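You operate a simulated robot arm through the tools that you are given. There is no shell and no other tool.

You run a simulated robot arm. Do the job below in one go: nothing can be reset, and whatever is moved stays where it is left.

## Task
Wax a patch on the toe of the brown shoe.
Fine: wax it on the framed black pad and leave it there; use the dauber, put it back and close the wax tin. Set down upright: teal dauber. A coat counts when it lies all over at full strength: go over it till it gets no stronger.

The check looks at the end state, three seconds after you hand in, the way a careful person would. Anything else that was tipped, shoved, dropped, spilled or broken makes it a failure.

## Robot
A 6-joint arm with a two-finger parallel gripper, fixed in place. Base frame: the origin is at the foot of the arm, x ahead of it, y to its left, z up; the work surface is at about z = 740. Units: mm, degrees, N and s.
With the tool pointing down near the work surface it reaches from about 200 to 640 mm from the base axis. Its first joint turns from -66.0 to 66.0 degrees. Payload 2.7 kg.
The tool frame sits at the grasp point between the pads (the TCP): z along the fingers, y along the line on which they close. The tips reach 23 mm beyond it. The gripper opens to 94 mm. The fingers are 38 mm wide and 10 mm thick; the gripper's body (54 by 96 mm) begins 39 mm behind the TCP.
Orientation is that of the tool frame in the base frame, as a unit quaternion [w, x, y, z]. With the fingers straight down and closing along the base's y, the tool's x points along the base's -x, its y along +y and its z along -z.

## Interface
- The arm moves only by the tool jog_arm. Its argument "rows" is text: rows parted by semicolons, each of 7 numbers parted by spaces: the turn, a rotation vector about the tool's x, y, z in units of 60 degrees (1.0 is 60 degrees), then the shift along the tool's x, y, z in units of 300 mm (1.0 is 300 mm), then the finger opening in cm, from 0 to 9.4. In form: ax ay az tx ty tz grip; .... A call has 1 to 20 rows; each row is the pose to reach, as a shift and turn from the pose commanded when the call began, along the tool's axes at that moment. A call with a number of a shift or a turn outside -1 to 1 is refused whole. Rows are played at 5 a second. More than 50 mm and 8.6 degrees between two rows, or a gripper value outside its range, and nothing of the call is played. Where a pose cannot be reached the arm comes as near as it can. A force on the tool above 70 N (or 10 N above the force at the start of the call, whichever is more), or a blocked arm, ends the call early, and 0.2 s more pass. Each finger travels about 45 mm/s and halts on what it meets, pressing with about 26 N; the grip force reading is that of the motor and also rises with nothing between the fingers. The clock runs only during rows and for 0.2 s after the last one: add rows that repeat a pose to give the fingers time. It gives the time, the measured TCP pose, the force on the tool (base axes), the opening and the grip force at its end, in the units of the frame above (readings bear some noise), with the torque about the TCP (base axes, N m) and any sound that the robot's microphone picked up, and new pictures: "show" is both (left out), scene, wrist or none.
- Cameras (640 x 400 px; columns grow to the right, rows downward): "scene" is fixed at [87.5, -450.4, 1396.8]; the picture's right is [0.58, -0.81, 0.00], its down [-0.52, -0.37, -0.77] and it looks along [0.63, 0.44, -0.64] (base axes); focal length 327 px, centre (320, 200). "wrist" rides on the gripper at [86, 16, -74] in the tool frame; the picture's right is [-0.18, 0.98, 0.00], its down [-0.58, -0.11, -0.81] and it looks along [-0.79, -0.15, 0.59] (tool axes); focal length 243 px, centre (320, 200). There is no depth. A picture from a camera that has moved, and an enlarged one, comes with that camera's place and axes in the base frame and with its lens.
- enlarge(camera, box): a new picture of the part [left, top, right, bottom] of that camera's present view, enlarged. The clock stands still meanwhile.
- sign_off(): hands the job in; it is judged then, once.

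Places have to be worked out from the pictures, the camera data and where the tool is seen. Open the gripper and draw the arm clear of the work before you hand the job in, unless the task says otherwise.

The tools are called after ">>>" by a JSON object that holds its "method" and its "body". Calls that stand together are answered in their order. jog_arm: Moves the arm, as the interface text tells. Its arguments: {"type":"object","properties":{"rows":{"type":"string"},"show":{"type":"string","enum":["both","scene","wrist","none"]}},"required":["rows"]} The other tools are called the same way: enlarge (camera, box) takes an enlarged picture of a part of a camera's view; sign_off () hands the job in.

At the start:

```text
time: 0.0
tool_pos: [430.1, -100.0, 1072.2]
tool_rot: [0.001, 0.0, 1.0, 0.001]
force: [-0.2, -0.4, 0.3]
ft_torque: [0.05, 0.0, -0.06]
opening: 93.8
finger_force: 0.1
```

scene: 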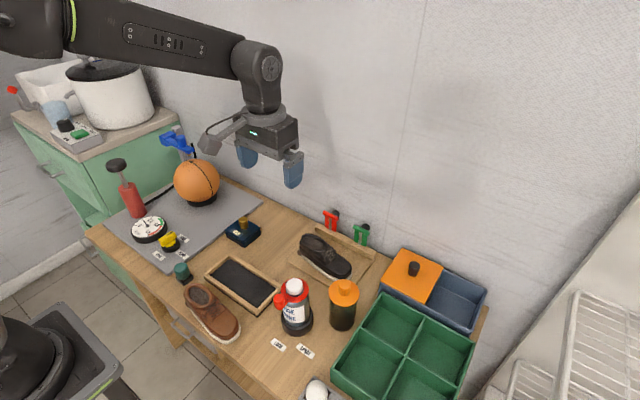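
wrist: 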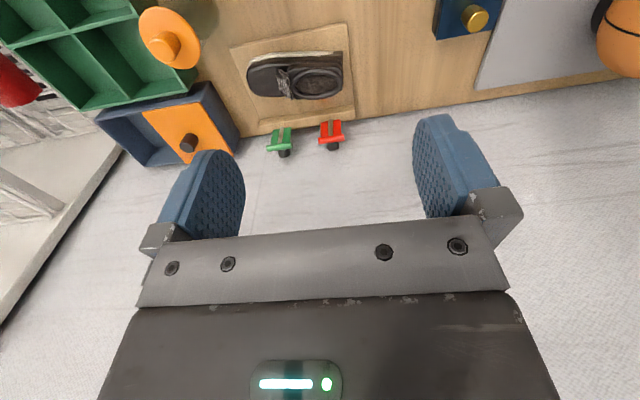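

The scene shows a brown shoe, a framed black pad, a dark-blue box with a gold knob (perhaps the wax tin), a teal dauber, and more. I take enlarged views to identify each thing.

>>> {"method": "enlarge", "body": {"camera": "scene", "box": [150, 200, 310, 300]}}

>>> {"method": "enlarge", "body": {"camera": "scene", "box": [160, 250, 320, 350]}}

>>> {"method": "enlarge", "body": {"camera": "scene", "box": [250, 200, 490, 400]}}

>>> {"method": "enlarge", "body": {"camera": "scene", "box": [90, 120, 270, 290]}}

```text
4.00 times, centred on (230, 250) of scene
camera zoom: at [87.5, -450.4, 1396.8], right [0.58, -0.81, 0.0], down [-0.52, -0.37, -0.77], along [0.63, 0.44, -0.64], focal length 1308 px, centre (680, 0)
```

zoom: 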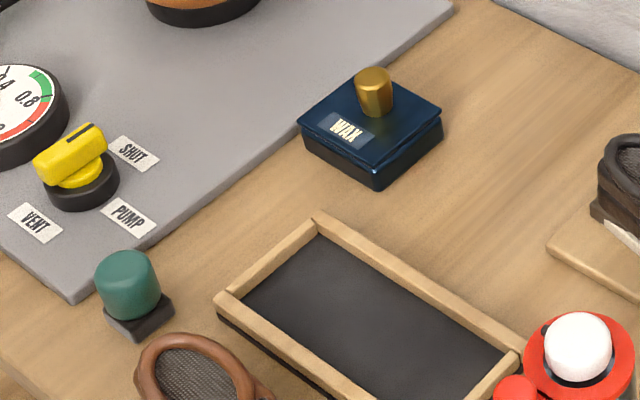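

```text
4.00 times, centred on (240, 300) of scene
camera zoom: at [87.5, -450.4, 1396.8], right [0.58, -0.81, 0.0], down [-0.52, -0.37, -0.77], along [0.63, 0.44, -0.64], focal length 1308 px, centre (640, -200)
```

zoom: 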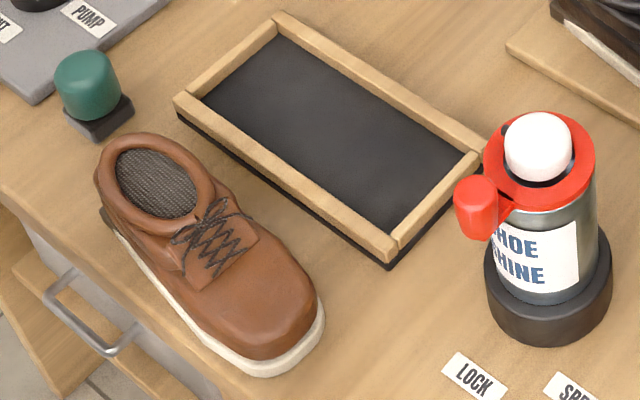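

```text
2.00 times, centred on (370, 300) of scene
camera zoom: at [87.5, -450.4, 1396.8], right [0.58, -0.81, 0.0], down [-0.52, -0.37, -0.77], along [0.63, 0.44, -0.64], focal length 654 px, centre (220, 0)
```

zoom: 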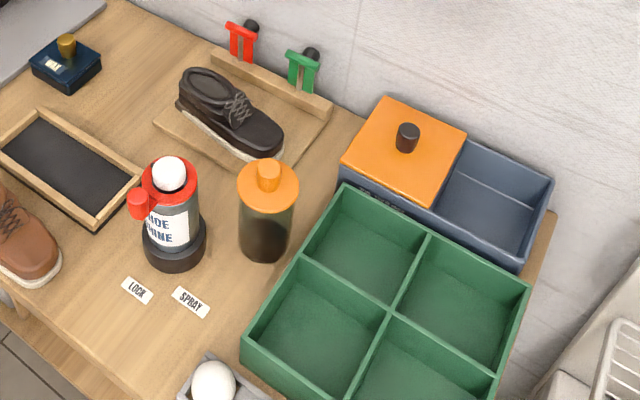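

```text
2.35 times, centred on (180, 205) of scene
camera zoom: at [87.5, -450.4, 1396.8], right [0.58, -0.81, 0.0], down [-0.52, -0.37, -0.77], along [0.63, 0.44, -0.64], focal length 769 px, centre (649, 188)
```

zoom: 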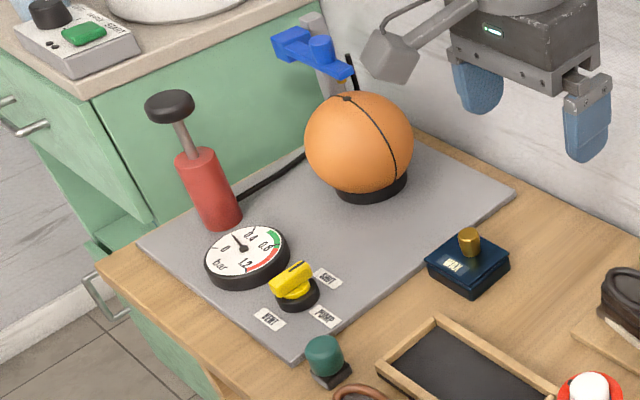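

The pictures put the shoe at about (262,-35), lying along y with the toe toward -y. The pad is at about (364,-29), the wax tin with its gold knob at about (484,89), and the dauber at about (300,99). I turn the tool toward +90° and move it to the left so the wrist camera can look back over these things.

>>> {"method": "jog_arm", "body": {"rows": "0 0 0.125 0.035 0.1083 0.0717 9.4; 0 0 0.25 0.07 0.2167 0.1433 9.4; 0 0 0.375 0.105 0.325 0.215 9.4; 0 0 0.5 0.14 0.4333 0.2867 9.4; 0 0 0.625 0.175 0.5417 0.3583 9.4; 0 0 0.75 0.21 0.65 0.43 9.4; 0 0 0.875 0.245 0.7583 0.5017 9.4; 0 0 1.0 0.28 0.8667 0.5733 9.4", "show": "none"}}

>>> {"method": "jog_arm", "body": {"rows": "0 0 0.125 0 0 0 9.4; 0 0 0.25 0 0 0 9.4; 0 0 0.375 0 0 0 9.4; 0 0 0.5 0 0 0 9.4; 0 0 0.5 0 0 0 9.4"}}

```text
time: 1.8
tool_pos: [346.9, 161.2, 901.3]
tool_rot: [0.0, 0.501, 0.865, 0.0]
force: [0.2, -0.3, 0.1]
ft_torque: [0.01, -0.01, 0.02]
opening: 93.8
finger_force: 0.2
```

```text
time: 3.0
tool_pos: [346.2, 160.7, 901.9]
tool_rot: [0.0, 0.708, 0.706, 0.0]
force: [-0.7, -0.4, 0.1]
ft_torque: [0.02, 0.0, 0.02]
opening: 94.1
finger_force: 0.0
camera wrist: at [363.3, 247.0, 977.4], right [0.98, -0.19, 0.0], down [-0.11, -0.58, 0.81], along [-0.15, -0.79, -0.59], focal length 243 px, centre (320, 200)
```

scene: 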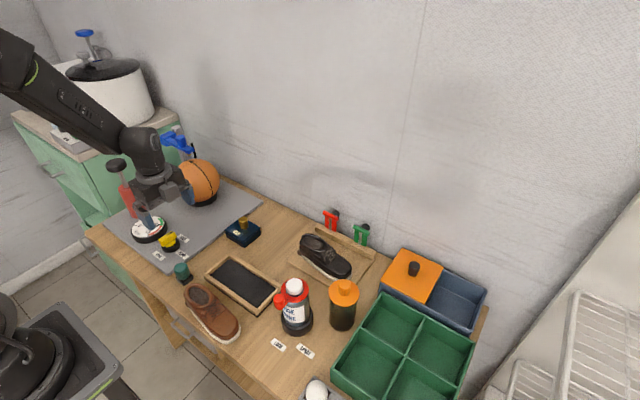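
wrist: 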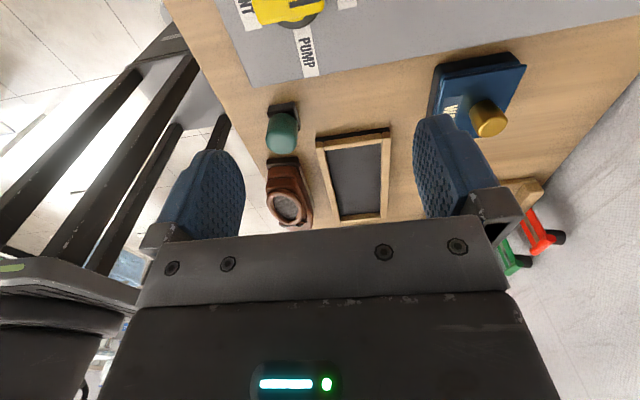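

The wrist picture is upside down, with world-up pointing down in the image. I enlarge the area around the shoe, pad, dauber and tin.

>>> {"method": "enlarge", "body": {"camera": "wrist", "box": [240, 90, 400, 230]}}

>>> {"method": "enlarge", "body": {"camera": "wrist", "box": [400, 30, 540, 150]}}

>>> {"method": "enlarge", "body": {"camera": "scene", "box": [165, 250, 285, 350]}}

```text
2.86 times, centred on (320, 160) of wrist
camera zoom: at [363.3, 247.0, 977.4], right [0.98, -0.19, 0.0], down [-0.11, -0.58, 0.81], along [-0.15, -0.79, -0.59], focal length 693 px, centre (320, 314)
```

zoom: 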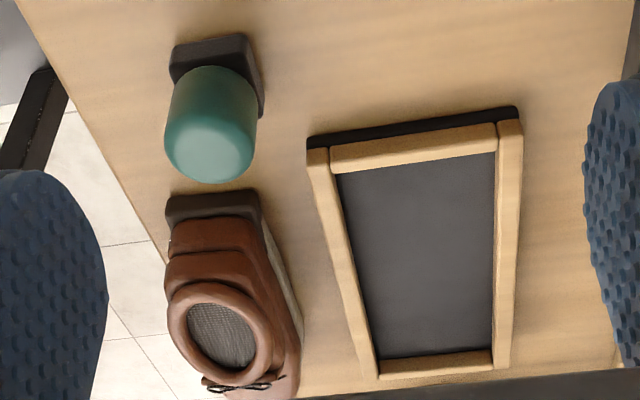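

```text
3.33 times, centred on (470, 90) of wrist
camera zoom: at [363.3, 247.0, 977.4], right [0.98, -0.19, 0.0], down [-0.11, -0.58, 0.81], along [-0.15, -0.79, -0.59], focal length 809 px, centre (-180, 567)
```

zoom: 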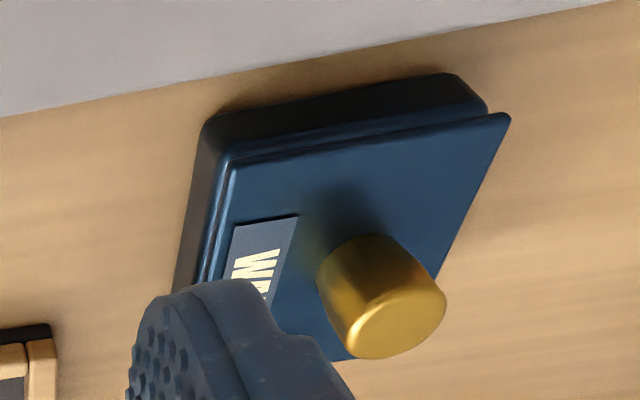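

```text
4.00 times, centred on (225, 300) of scene
camera zoom: at [87.5, -450.4, 1396.8], right [0.58, -0.81, 0.0], down [-0.52, -0.37, -0.77], along [0.63, 0.44, -0.64], focal length 1308 px, centre (700, -200)
```

zoom: 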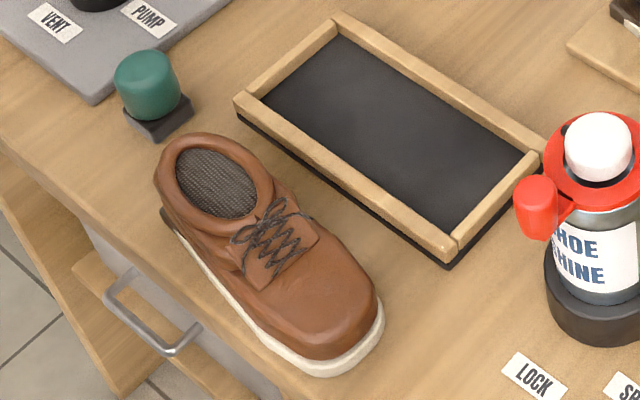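

The readings put the frame's interior at about x 332–400, y −112…48, with its top at z≈753. The shoe is about 145 × 51 mm and its collar top is at about 795. I move above the shoe's waist at about (266,-28) with the fingers closing along x, and check before going down.

>>> {"method": "jog_arm", "body": {"rows": "0 0 0 -0.126 -0.0533 0.02 9.4; 0 0 0 -0.252 -0.1067 0.04 9.4; 0 0 0 -0.378 -0.16 0.06 9.4; 0 0 0 -0.504 -0.2133 0.08 9.4; 0 0 0 -0.63 -0.2667 0.1 9.4; 0 0 0 -0.63 -0.2667 0.1 9.4"}}

>>> {"method": "enlarge", "body": {"camera": "scene", "box": [145, 200, 305, 350]}}

```text
time: 4.4
tool_pos: [266.5, -30.5, 871.0]
tool_rot: [0.0, 0.707, 0.707, 0.0]
force: [0.6, 0.2, 0.7]
ft_torque: [0.01, 0.02, -0.01]
opening: 93.9
finger_force: 0.0
camera wrist: at [283.3, 57.1, 947.8], right [0.98, -0.18, 0.0], down [-0.11, -0.58, 0.81], along [-0.15, -0.79, -0.59], focal length 243 px, centre (320, 200)
```

scene: 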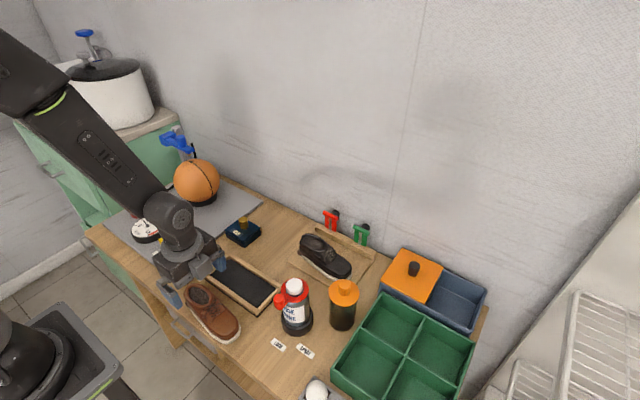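
wrist: 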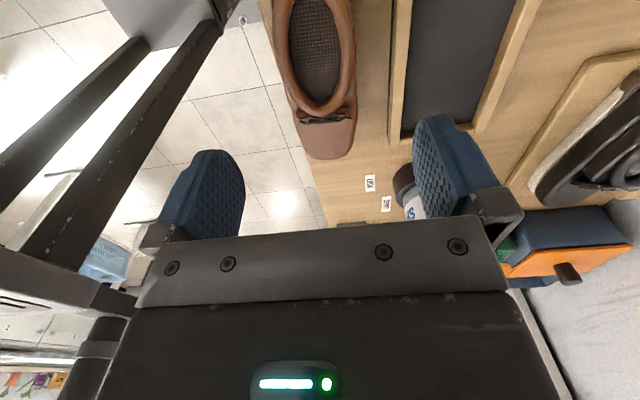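

```text
2.67 times, centred on (225, 275) of scene
camera zoom: at [87.5, -450.4, 1396.8], right [0.58, -0.81, 0.0], down [-0.52, -0.37, -0.77], along [0.63, 0.44, -0.64], focal length 872 px, centre (573, 0)
```

zoom: 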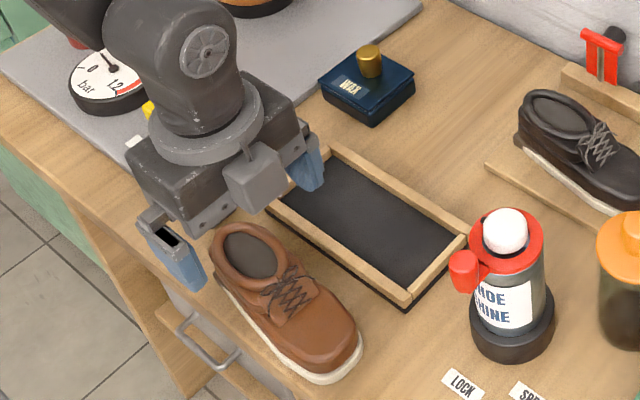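

The shoe lies under the gripper, turned about 3–4° with its toe toward smaller x. I yaw the gripper 3° to match and lower it to z≈780, which keeps the tips above the frame height.

>>> {"method": "jog_arm", "body": {"rows": "0 0 0.05 0 0 0.1 9.4; 0 0 0.05 0 0 0.2 9.4; 0 0 0.05 0 0 0.27 9.4; 0 0 0.05 0 0 0.30 9.4; 0 0 0.05 0 0 0.30 9.4"}}

>>> {"method": "enlarge", "body": {"camera": "scene", "box": [145, 230, 305, 350]}}

```text
time: 5.6
tool_pos: [268.0, -28.3, 781.7]
tool_rot: [0.002, 0.726, 0.688, 0.002]
force: [-5.6, -2.8, 39.3]
ft_torque: [-0.88, -1.97, -0.28]
opening: 91.7
finger_force: 0.0
camera wrist: at [288.3, 56.8, 858.6], right [0.97, -0.24, 0.01], down [-0.15, -0.57, 0.81], along [-0.19, -0.78, -0.59], focal length 243 px, centre (320, 200)
```

scene: 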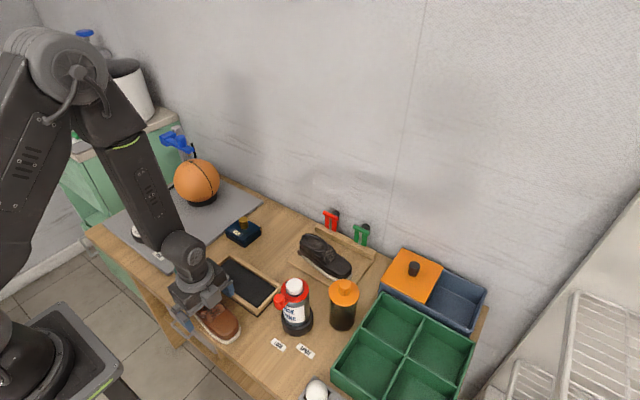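
wrist: 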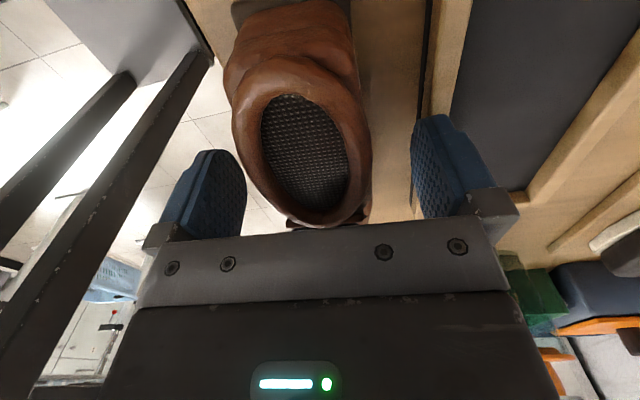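

```text
3.33 times, centred on (225, 290) of scene
camera zoom: at [87.0, -450.4, 1396.9], right [0.58, -0.81, 0.0], down [-0.52, -0.37, -0.77], along [0.63, 0.44, -0.64], focal length 1090 px, centre (637, -100)
```

zoom: 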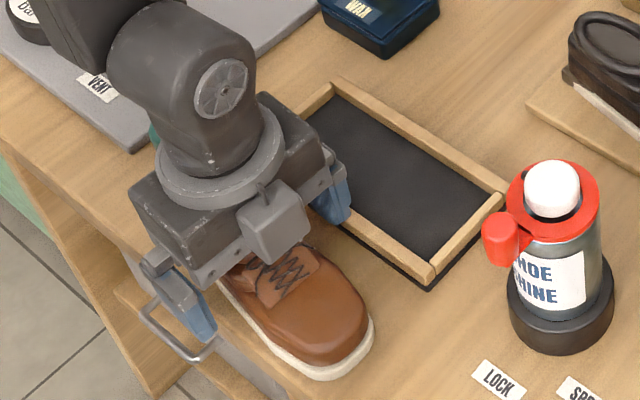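

The 39 N upward force with its torque says the right finger (about 50 mm to +x) is touching the frame's edge, so the frame top is near z≈758. I go straight up, narrow the opening, and grip a little higher.

>>> {"method": "jog_arm", "body": {"rows": "0 0 0 0 0 -0.02 9.2; 0 0 0 0 0 -0.05 8.4; 0 0 0 0 0 -0.05 7.4; 0 0 0 0 0 -0.05 7.4; 0 0 0 0 0 -0.05 7.4"}}

>>> {"method": "enlarge", "body": {"camera": "scene", "box": [165, 240, 325, 350]}}

>>> {"method": "enlarge", "body": {"camera": "wrist", "box": [150, 0, 530, 230]}}

```text
time: 6.8
tool_pos: [265.9, -28.3, 795.4]
tool_rot: [0.0, 0.725, 0.689, 0.0]
force: [-0.1, 0.7, -0.1]
ft_torque: [-0.02, 0.02, 0.04]
opening: 73.9
finger_force: 0.0
camera wrist: at [287.3, 56.9, 872.5], right [0.97, -0.24, 0.0], down [-0.14, -0.57, 0.81], along [-0.19, -0.78, -0.59], focal length 243 px, centre (320, 200)
```

scene: 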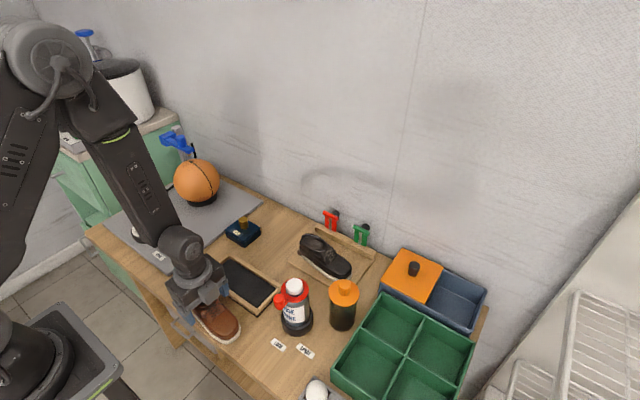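
wrist: 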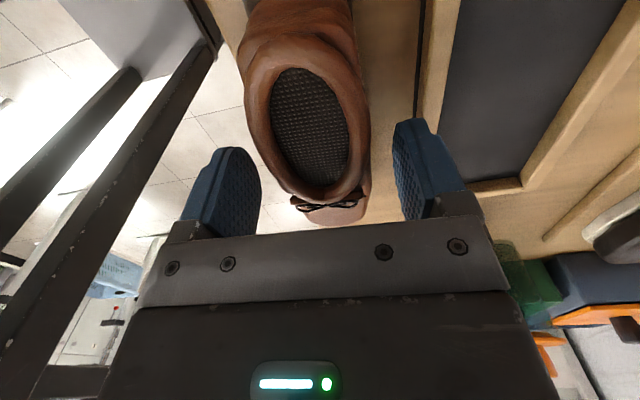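

```text
3.64 times, centred on (245, 295) of scene
camera zoom: at [87.5, -450.4, 1396.8], right [0.58, -0.81, 0.0], down [-0.52, -0.37, -0.77], along [0.63, 0.44, -0.64], focal length 1189 px, centre (593, -146)
```

zoom: 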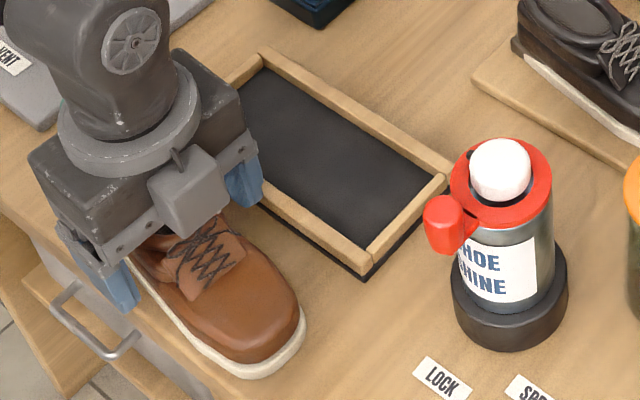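

```text
1.68 times, centred on (340, 115) of wrist
camera zoom: at [287.3, 56.9, 872.5], right [0.97, -0.24, 0.0], down [-0.14, -0.57, 0.81], along [-0.19, -0.78, -0.59], focal length 409 px, centre (286, 343)
```

zoom: 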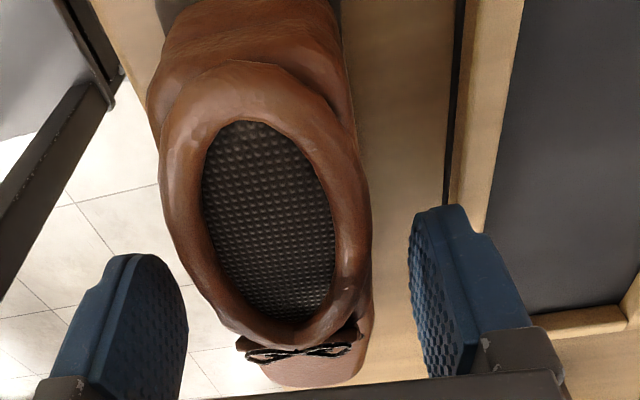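

The frame has not moved and the force is back to zero. I lower to z≈788 and close on the shoe.

>>> {"method": "jog_arm", "body": {"rows": "0 0 0 0 0 0.023 7.4; 0 0 0 0 0 0.023 6; 0 0 0 0 0 0.023 5; 0 0 0 0 0 0.023 4; 0 0 0 0 0 0.023 3; 0 0 0 0 0 0.023 2; 0 0 0 0 0 0.023 2; 0 0 0 0 0 0.023 2"}}

>>> {"method": "enlarge", "body": {"camera": "scene", "box": [165, 240, 325, 350]}}

```text
time: 8.6
tool_pos: [266.9, -29.7, 789.4]
tool_rot: [0.0, 0.726, 0.688, 0.0]
force: [0.4, -0.5, -0.2]
ft_torque: [0.01, -0.05, 0.01]
opening: 54.2
finger_force: 26.1
camera wrist: at [287.3, 56.8, 865.4], right [0.97, -0.24, 0.0], down [-0.14, -0.57, 0.81], along [-0.19, -0.78, -0.59], focal length 243 px, centre (320, 200)
```

scene: 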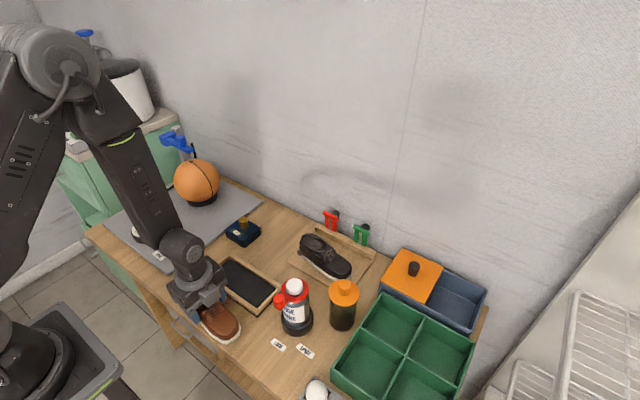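
wrist: 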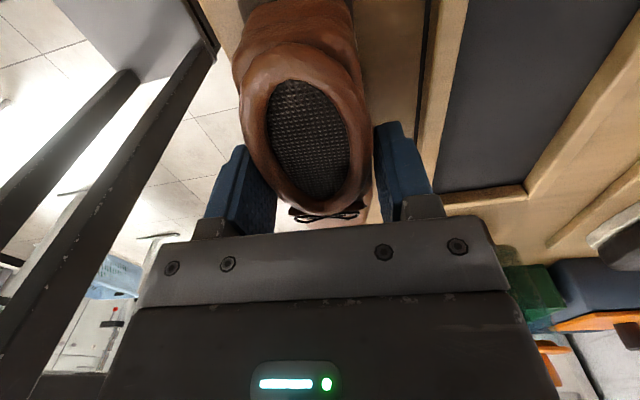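

```text
3.64 times, centred on (245, 295) of scene
camera zoom: at [87.5, -450.4, 1396.8], right [0.58, -0.81, 0.0], down [-0.52, -0.37, -0.77], along [0.63, 0.44, -0.64], focal length 1189 px, centre (593, -146)
```

zoom: 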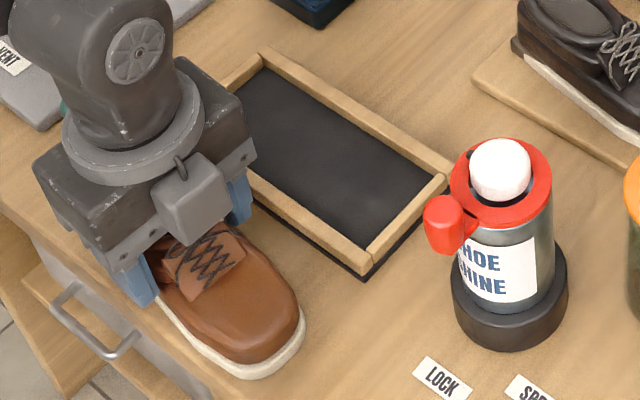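

The gripper holds the shoe at 54 mm with 26 N. I lift it 50 mm and look at the tilt.

>>> {"method": "jog_arm", "body": {"rows": "0 0 0 0 0 -0.02 2; 0 0 0 0 0 -0.06 2; 0 0 0 0 0 -0.12 2; 0 0 0 0 0 -0.17 2; 0 0 0 0 0 -0.17 2"}}

>>> {"method": "enlarge", "body": {"camera": "scene", "box": [165, 240, 325, 350]}}

```text
time: 9.8
tool_pos: [264.9, -30.1, 839.8]
tool_rot: [0.0, 0.726, 0.688, 0.0]
force: [0.2, 0.8, -0.6]
ft_torque: [0.02, 0.02, 0.01]
opening: 54.1
finger_force: 25.9
camera wrist: at [286.7, 56.5, 916.6], right [0.97, -0.24, 0.0], down [-0.14, -0.57, 0.81], along [-0.19, -0.78, -0.59], focal length 243 px, centre (320, 200)
```

scene: 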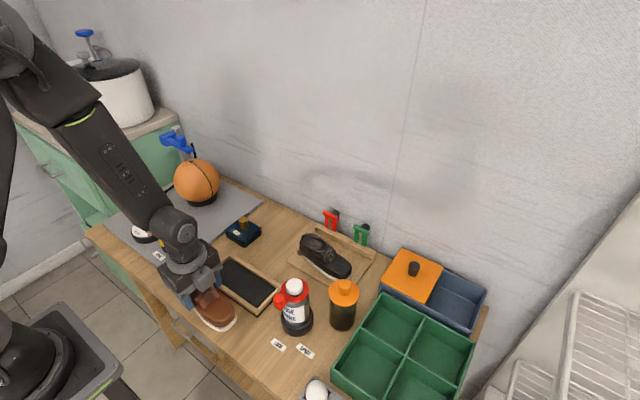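
wrist: 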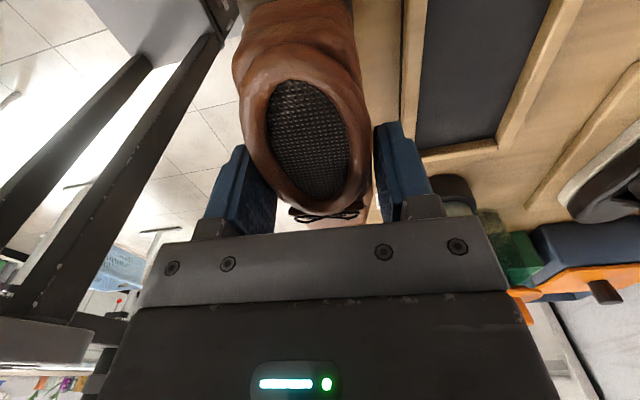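

```text
3.64 times, centred on (245, 295) of scene
camera zoom: at [87.5, -450.4, 1396.8], right [0.58, -0.81, 0.0], down [-0.52, -0.37, -0.77], along [0.63, 0.44, -0.64], focal length 1189 px, centre (593, -146)
```

zoom: 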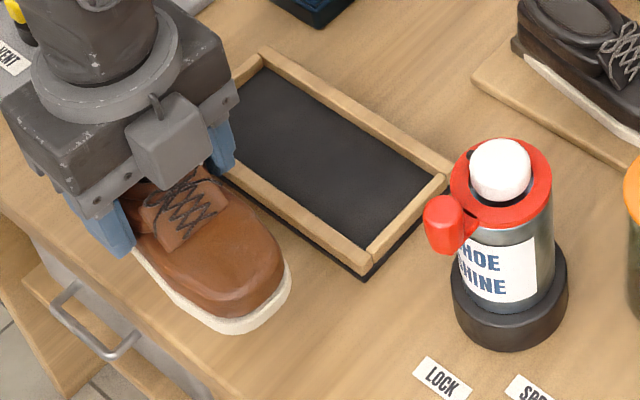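

The shoe is hanging level. The frame interior is close to the shoe's width, with its centre at about (365,-32), so I carry the shoe over the pad, take the 3° back, and compare edges while it hovers.

>>> {"method": "jog_arm", "body": {"rows": "0 0 -0.016 0.018 0.11 0 2; 0 0 -0.033 0.036 0.22 0 2; 0 0 -0.05 0.054 0.3327 0 2; 0 0 -0.05 0.054 0.3327 0.03 2; 0 0 -0.05 0.054 0.3327 0.03 2; 0 0 -0.05 0.054 0.3327 0.03 2"}}

>>> {"method": "enlarge", "body": {"camera": "scene", "box": [195, 230, 315, 330]}}

>>> {"method": "enlarge", "body": {"camera": "wrist", "box": [180, 0, 460, 230]}}

```text
time: 11.2
tool_pos: [366.8, -19.3, 832.2]
tool_rot: [0.001, 0.707, 0.707, -0.001]
force: [-0.8, 0.1, -1.0]
ft_torque: [0.01, 0.03, 0.01]
opening: 53.9
finger_force: 26.2
camera wrist: at [383.1, 67.8, 907.7], right [0.98, -0.18, 0.0], down [-0.11, -0.58, 0.81], along [-0.15, -0.79, -0.59], focal length 243 px, centre (320, 200)
```

scene: 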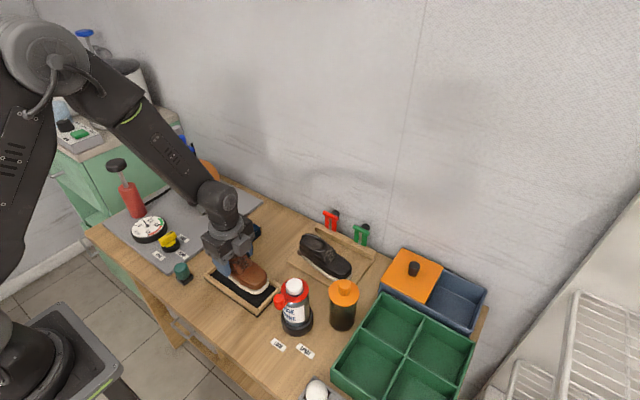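
wrist: 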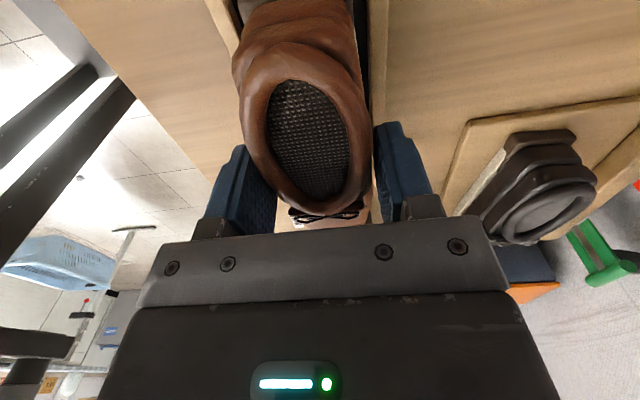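

```text
4.00 times, centred on (255, 280) of scene
camera zoom: at [87.6, -450.4, 1396.8], right [0.58, -0.81, 0.0], down [-0.52, -0.37, -0.77], along [0.63, 0.44, -0.64], focal length 1308 px, centre (580, -120)
```

zoom: 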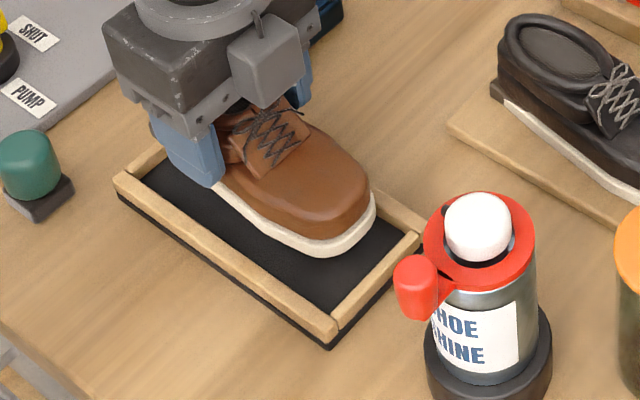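

```text
1.74 times, centred on (320, 115) of wrist
camera zoom: at [383.1, 67.8, 907.7], right [0.98, -0.18, 0.0], down [-0.11, -0.58, 0.81], along [-0.15, -0.79, -0.59], focal length 422 px, centre (320, 348)
```

zoom: 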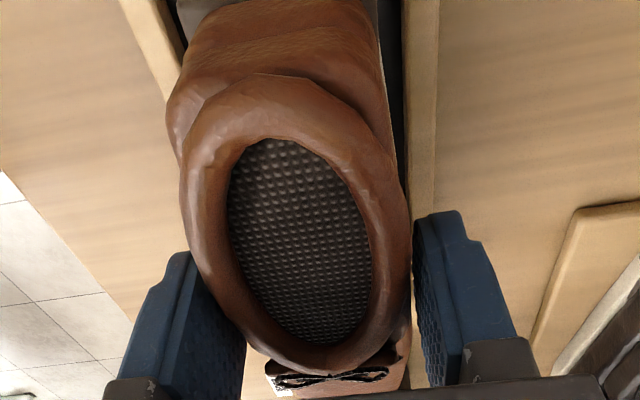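

At hover the sole's left edge is at about x 341.5 and parallel to the frame. The interior spans about 334–399 in x and −110…49 in y, so the shoe is centred within 1–2 mm. I lower most of the way and check the force.

>>> {"method": "jog_arm", "body": {"rows": "0 0 0 -0.004 -0.003 0.03 2; 0 0 0 -0.004 -0.003 0.06 2; 0 0 0 -0.004 -0.003 0.085 2; 0 0 0 -0.004 -0.003 0.1 2; 0 0 0 -0.004 -0.003 0.1 2"}}

>>> {"method": "enlarge", "body": {"camera": "scene", "box": [195, 230, 315, 330]}}

```text
time: 12.4
tool_pos: [366.8, -19.7, 801.3]
tool_rot: [0.0, 0.707, 0.707, 0.0]
force: [0.4, 0.6, -2.6]
ft_torque: [0.0, 0.0, -0.01]
opening: 53.9
finger_force: 26.3
camera wrist: at [382.5, 67.3, 877.7], right [0.98, -0.18, 0.0], down [-0.11, -0.58, 0.81], along [-0.15, -0.79, -0.59], focal length 243 px, centre (320, 200)
```

scene: 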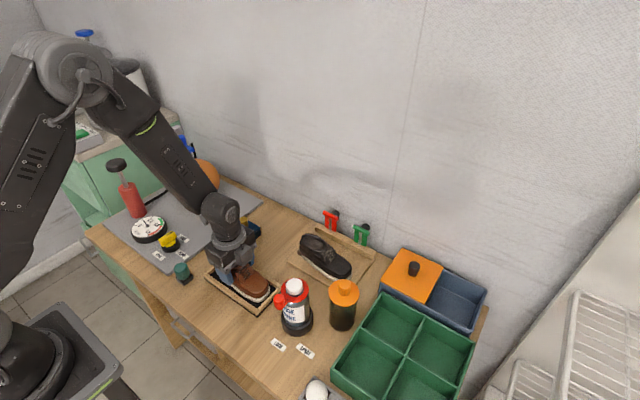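
wrist: 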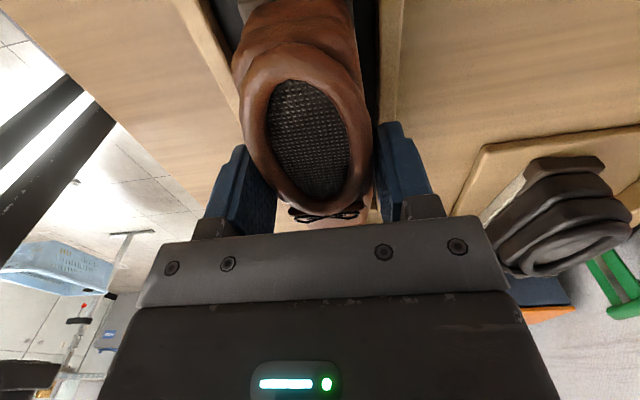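

```text
4.00 times, centred on (255, 280) of scene
camera zoom: at [87.5, -450.4, 1396.8], right [0.58, -0.81, 0.0], down [-0.52, -0.37, -0.77], along [0.63, 0.44, -0.64], focal length 1308 px, centre (580, -120)
```

zoom: 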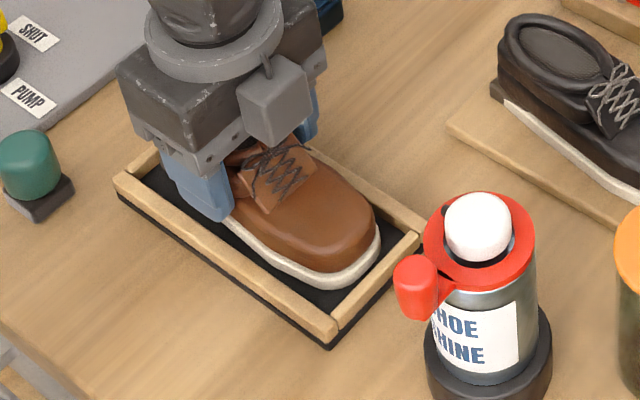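

The shoe hovers inside the frame with clearance all round. I lower in small steps until it touches.

>>> {"method": "jog_arm", "body": {"rows": "0 0 0 0 0 0.005 2; 0 0 0 0 0 0.01 2; 0 0 0 0 0 0.01 2", "show": "none"}}

>>> {"method": "jog_arm", "body": {"rows": "0 0 0 0 0 0.005 2; 0 0 0 0 0 0.008 2; 0 0 0 0 0 0.008 2", "show": "none"}}

```text
time: 13.2
tool_pos: [367.0, -20.5, 798.8]
tool_rot: [0.0, 0.707, 0.707, 0.0]
force: [-0.8, -0.3, -0.9]
ft_torque: [-0.01, 0.02, -0.01]
opening: 54.3
finger_force: 26.6
```

```text
time: 14.0
tool_pos: [366.0, -20.0, 797.5]
tool_rot: [0.0, 0.707, 0.707, 0.0]
force: [-6.5, 1.4, 27.9]
ft_torque: [-0.65, 0.17, -0.1]
opening: 54.0
finger_force: 26.6
```

Contact at 28 N: the sole is on the pad at z≈749. I ease up 1.5 mm to drop the load and inspect the seating before releasing.

>>> {"method": "jog_arm", "body": {"rows": "0 0 0 0 0 -0.005 2; 0 0 0 0 0 -0.005 2"}}

>>> {"method": "enlarge", "body": {"camera": "scene", "box": [195, 230, 315, 330]}}

>>> {"method": "enlarge", "body": {"camera": "wrist", "box": [180, 0, 460, 230]}}

```text
time: 14.6
tool_pos: [366.3, -20.6, 797.0]
tool_rot: [0.0, 0.708, 0.707, 0.0]
force: [0.8, 0.0, 0.4]
ft_torque: [0.1, -0.19, -0.01]
opening: 54.0
finger_force: 26.4
camera wrist: at [382.1, 67.4, 873.3], right [0.98, -0.18, 0.0], down [-0.11, -0.58, 0.81], along [-0.15, -0.79, -0.59], focal length 243 px, centre (320, 200)
```

scene: 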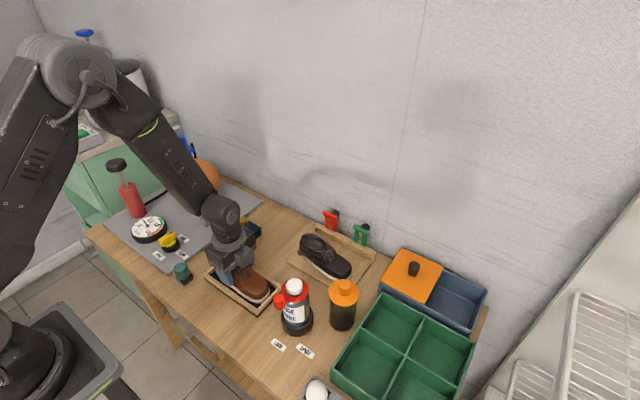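
wrist: 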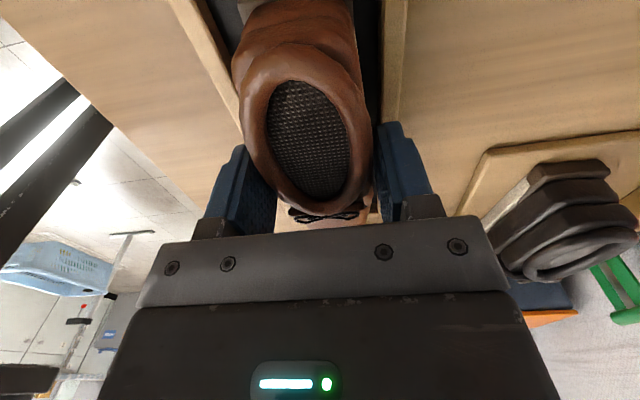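

```text
4.00 times, centred on (255, 280) of scene
camera zoom: at [87.5, -450.4, 1396.8], right [0.58, -0.81, 0.0], down [-0.52, -0.37, -0.77], along [0.63, 0.44, -0.64], focal length 1308 px, centre (580, -120)
```

zoom: 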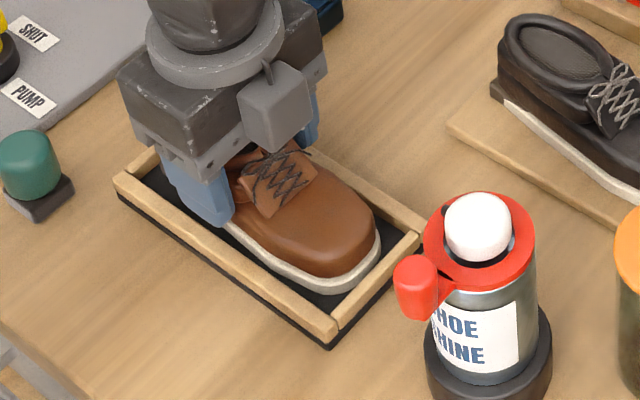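

```text
1.74 times, centred on (320, 115) of wrist
camera zoom: at [382.1, 67.4, 873.3], right [0.98, -0.18, 0.0], down [-0.11, -0.58, 0.81], along [-0.15, -0.79, -0.59], focal length 422 px, centre (320, 348)
```

zoom: 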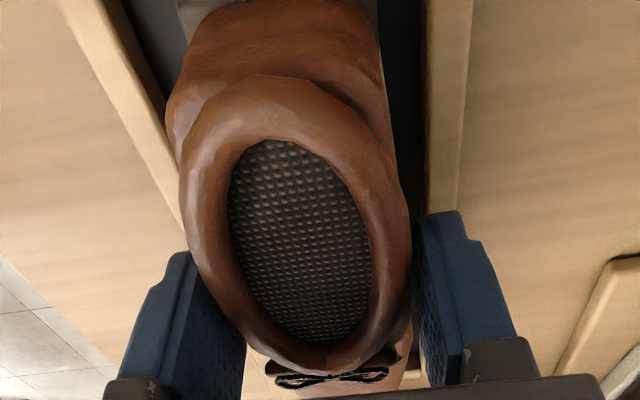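

The shoe is seated inside the frame. I open the fingers and rise straight up.

>>> {"method": "jog_arm", "body": {"rows": "0 0 0 0 0 0 5.6; 0 0 0 0 0 0 6.5; 0 0 0 0 0 0 7.5; 0 0 0 0 0 0 7.5; 0 0 0 0 0 -0.05 7.5; 0 0 0 0 0 -0.15 7.5; 0 0 0 0 0 -0.3 7.5; 0 0 0 0 0 -0.42 7.5; 0 0 0 0 0 -0.42 7.5"}}

>>> {"method": "enlarge", "body": {"camera": "scene", "box": [195, 230, 315, 330]}}

>>> {"method": "enlarge", "body": {"camera": "wrist", "box": [180, 0, 460, 230]}}

```text
time: 16.6
tool_pos: [365.9, -19.3, 923.9]
tool_rot: [0.0, 0.707, 0.707, 0.0]
force: [-0.3, -0.6, 0.0]
ft_torque: [-0.02, 0.0, 0.04]
opening: 75.1
finger_force: 0.0
camera wrist: at [382.0, 67.7, 999.9], right [0.98, -0.18, 0.0], down [-0.11, -0.58, 0.81], along [-0.15, -0.79, -0.59], focal length 243 px, centre (320, 200)
```

scene: 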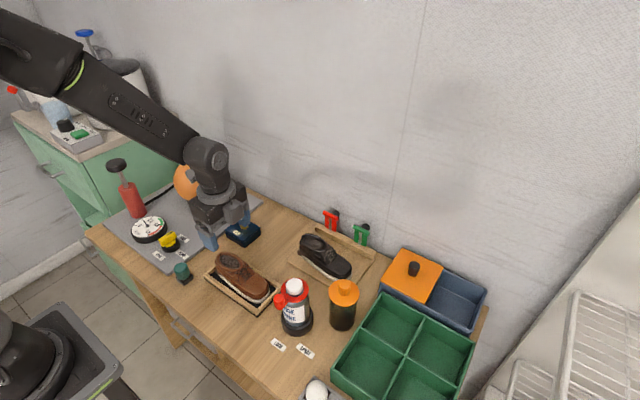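
wrist: 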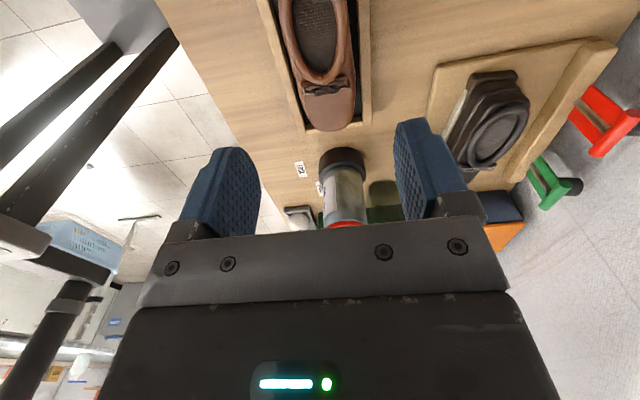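

```text
4.00 times, centred on (255, 280) of scene
camera zoom: at [87.5, -450.4, 1396.8], right [0.58, -0.81, 0.0], down [-0.52, -0.37, -0.77], along [0.63, 0.44, -0.64], focal length 1308 px, centre (580, -120)
```

zoom: 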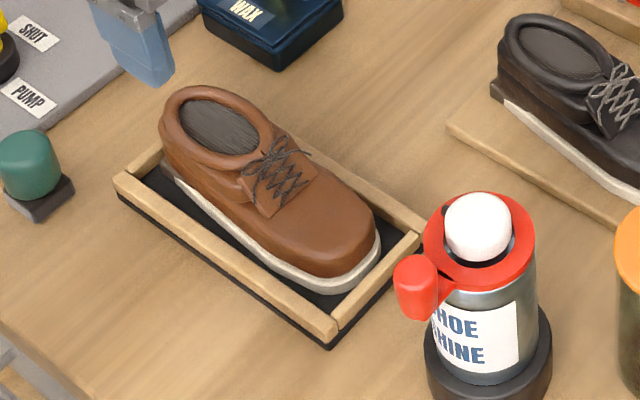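

```text
1.74 times, centred on (320, 115) of wrist
camera zoom: at [382.0, 67.7, 999.9], right [0.98, -0.18, 0.0], down [-0.11, -0.58, 0.81], along [-0.15, -0.79, -0.59], focal length 422 px, centre (320, 348)
```

zoom: 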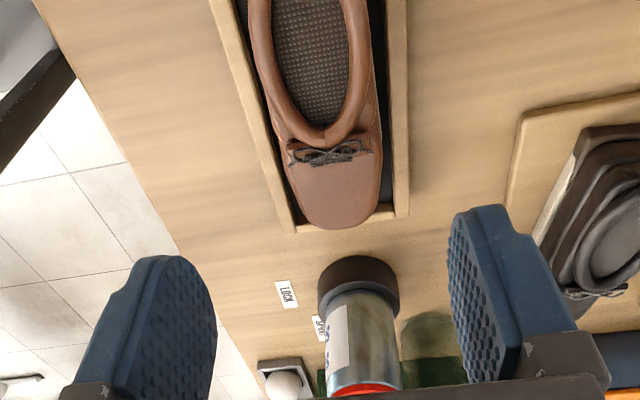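

The shoe sits squarely in the frame. Next is the wax tin: I turn back to yaw 0 and move so the wrist camera looks forward over the dauber and the tin.

>>> {"method": "jog_arm", "body": {"rows": "0 0 -0.125 0.077 -0.0255 0.01 7.5; 0 0 -0.25 0.154 -0.051 0.02 7.5; 0 0 -0.375 0.231 -0.0765 0.03 7.5; 0 0 -0.5 0.308 -0.102 0.04 7.5; 0 0 -0.625 0.385 -0.1275 0.05 7.5; 0 0 -0.75 0.46 -0.153 0.067 7.5", "show": "none"}}

>>> {"method": "jog_arm", "body": {"rows": "0 0 -0.125 0 0 0 7.5; 0 0 -0.25 0 0 0 7.5; 0 0 -0.375 0 0 0 7.5; 0 0 -0.5 0 0 0 7.5; 0 0 -0.625 0 0 0 7.5; 0 0 -0.75 0 0 0 7.5; 0 0 -0.75 0 0 0 7.5"}}

>>> {"method": "enlarge", "body": {"camera": "wrist", "box": [200, 0, 440, 150]}}

>>> {"method": "enlarge", "body": {"camera": "scene", "box": [200, 200, 300, 265]}}

```text
time: 18.0
tool_pos: [320.3, 118.5, 902.8]
tool_rot: [-0.001, 0.382, 0.924, -0.001]
force: [0.8, 0.3, -0.3]
ft_torque: [0.0, 0.01, -0.01]
opening: 75.2
finger_force: 0.2
```

```text
time: 19.6
tool_pos: [320.1, 118.7, 902.6]
tool_rot: [0.0, -0.001, 1.0, 0.0]
force: [0.0, -0.8, -0.5]
ft_torque: [0.03, 0.0, 0.01]
opening: 74.8
finger_force: 0.1
camera wrist: at [233.5, 135.3, 979.7], right [0.18, 0.98, 0.0], down [0.58, -0.11, 0.81], along [0.79, -0.15, -0.59], focal length 243 px, centre (320, 200)
```

scene: 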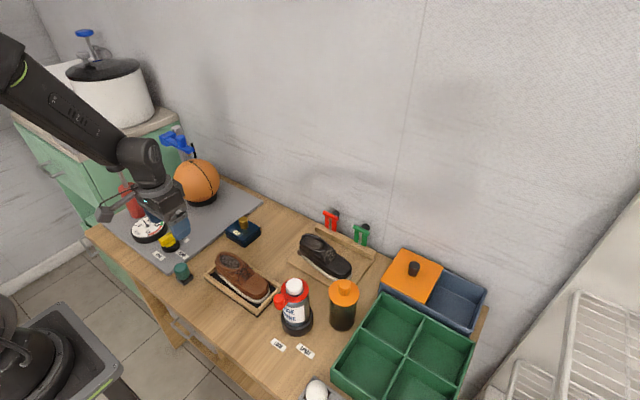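
wrist: 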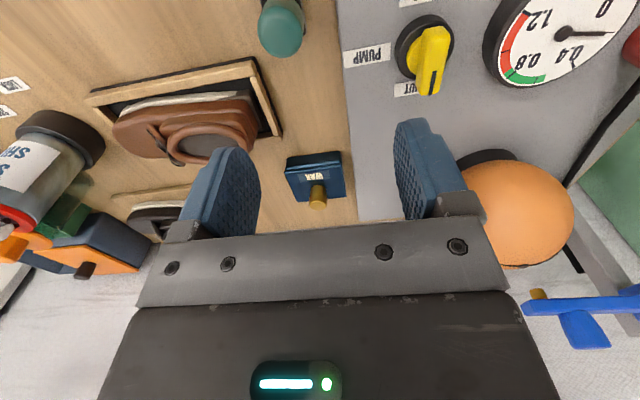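

```text
2.67 times, centred on (320, 75) of wrist
camera zoom: at [233.5, 135.3, 979.7], right [0.18, 0.98, 0.0], down [0.58, -0.11, 0.81], along [0.79, -0.15, -0.59], focal length 647 px, centre (320, 533)
```

zoom: 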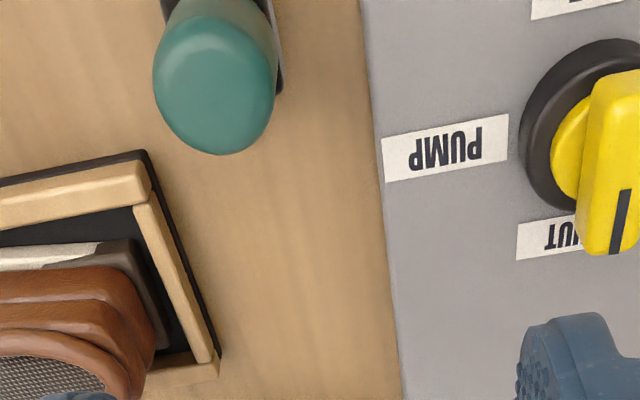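

```text
6.15 times, centred on (250, 232) of scene
camera zoom: at [87.5, -450.4, 1396.8], right [0.58, -0.81, 0.0], down [-0.52, -0.37, -0.77], along [0.63, 0.44, -0.64], focal length 2012 px, centre (751, 0)
```

zoom: 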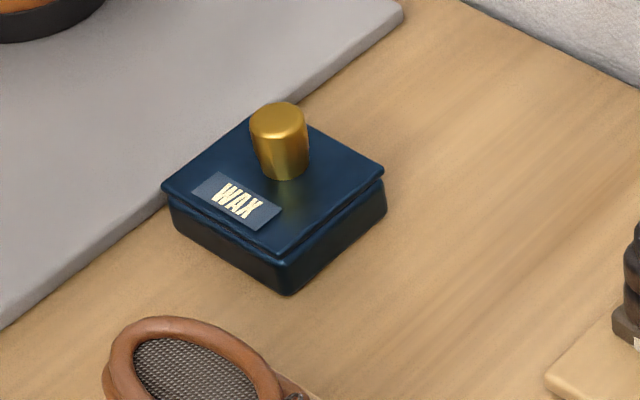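

I enlarge the wrist view around the tin to fix the knob position and lid construction.

>>> {"method": "enlarge", "body": {"camera": "wrist", "box": [265, 135, 365, 225]}}

```text
4.44 times, centred on (315, 180) of wrist
camera zoom: at [233.5, 135.3, 979.7], right [0.18, 0.98, 0.0], down [0.58, -0.11, 0.81], along [0.79, -0.15, -0.59], focal length 1078 px, centre (342, 289)
```

zoom: 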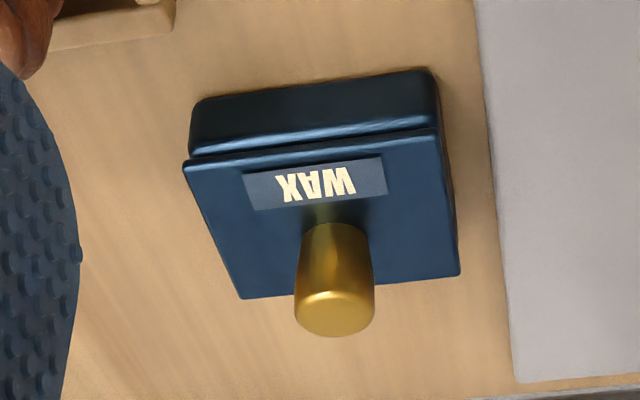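

The knob stands at about (488,87), z≈766–797, in the middle of a lid of about 66 × 73 mm. I move above it with the fingers closing along y.

>>> {"method": "jog_arm", "body": {"rows": "0 0 0 -0.112 -0.021 0.02 6.5; 0 0 0 -0.224 -0.042 0.06 6; 0 0 0 -0.336 -0.063 0.1 6; 0 0 0 -0.448 -0.084 0.14 6; 0 0 0 -0.56 -0.105 0.18 6; 0 0 0 -0.56 -0.105 0.207 6; 0 0 0 -0.56 -0.105 0.207 6"}}

>>> {"method": "enlarge", "body": {"camera": "wrist", "box": [200, 50, 440, 240]}}

>>> {"method": "enlarge", "body": {"camera": "scene", "box": [190, 170, 310, 265]}}

```text
time: 21.2
tool_pos: [488.0, 86.3, 841.5]
tool_rot: [0.0, 0.0, 1.0, 0.0]
force: [-1.3, 0.9, 0.2]
ft_torque: [0.01, -0.01, -0.03]
opening: 60.2
finger_force: 0.1
camera wrist: at [401.9, 103.2, 917.8], right [0.18, 0.98, 0.0], down [0.58, -0.11, 0.81], along [0.79, -0.15, -0.59], focal length 243 px, centre (320, 200)
```

scene: 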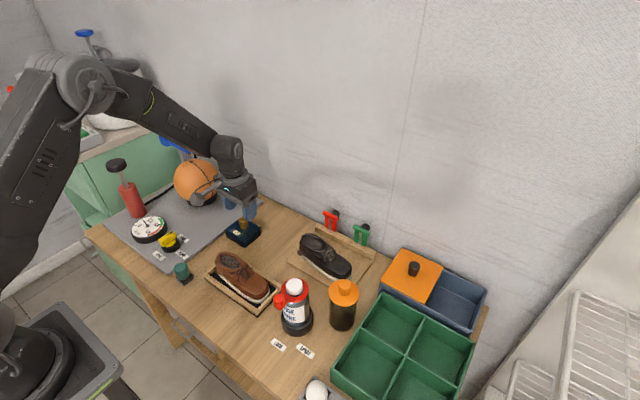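
wrist: 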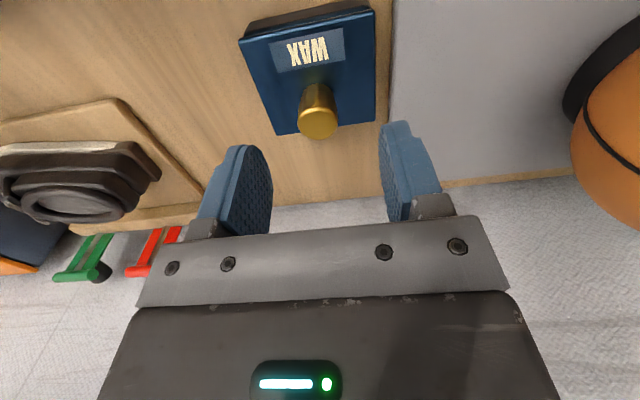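

```text
2.11 times, centred on (320, 145) of wrist
camera zoom: at [401.9, 103.2, 917.8], right [0.18, 0.98, 0.0], down [0.58, -0.11, 0.81], along [0.79, -0.15, -0.59], focal length 511 px, centre (320, 316)
```

zoom: 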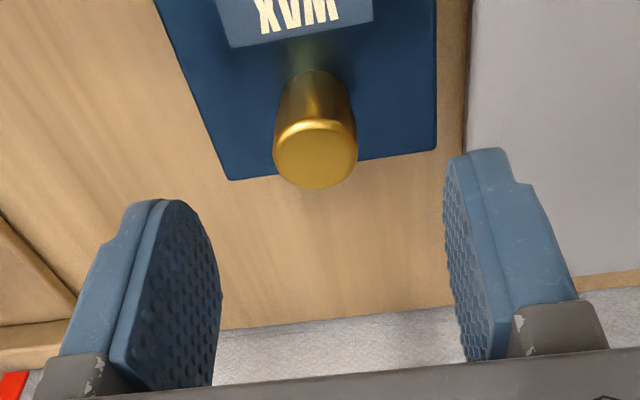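

```text
4.21 times, centred on (250, 218) of scene
camera zoom: at [87.5, -450.4, 1396.8], right [0.58, -0.81, 0.0], down [-0.52, -0.37, -0.77], along [0.63, 0.44, -0.64], focal length 1377 px, centre (615, 126)
```

zoom: 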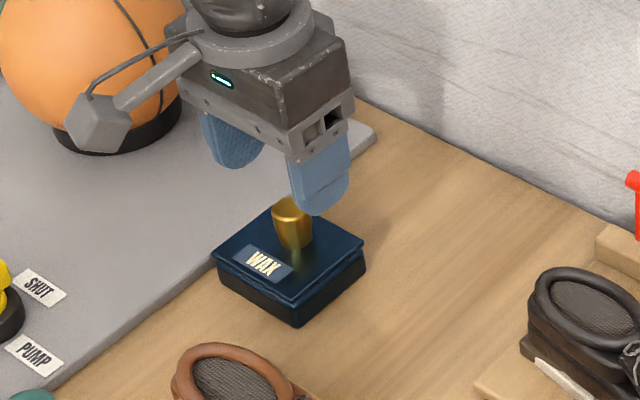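

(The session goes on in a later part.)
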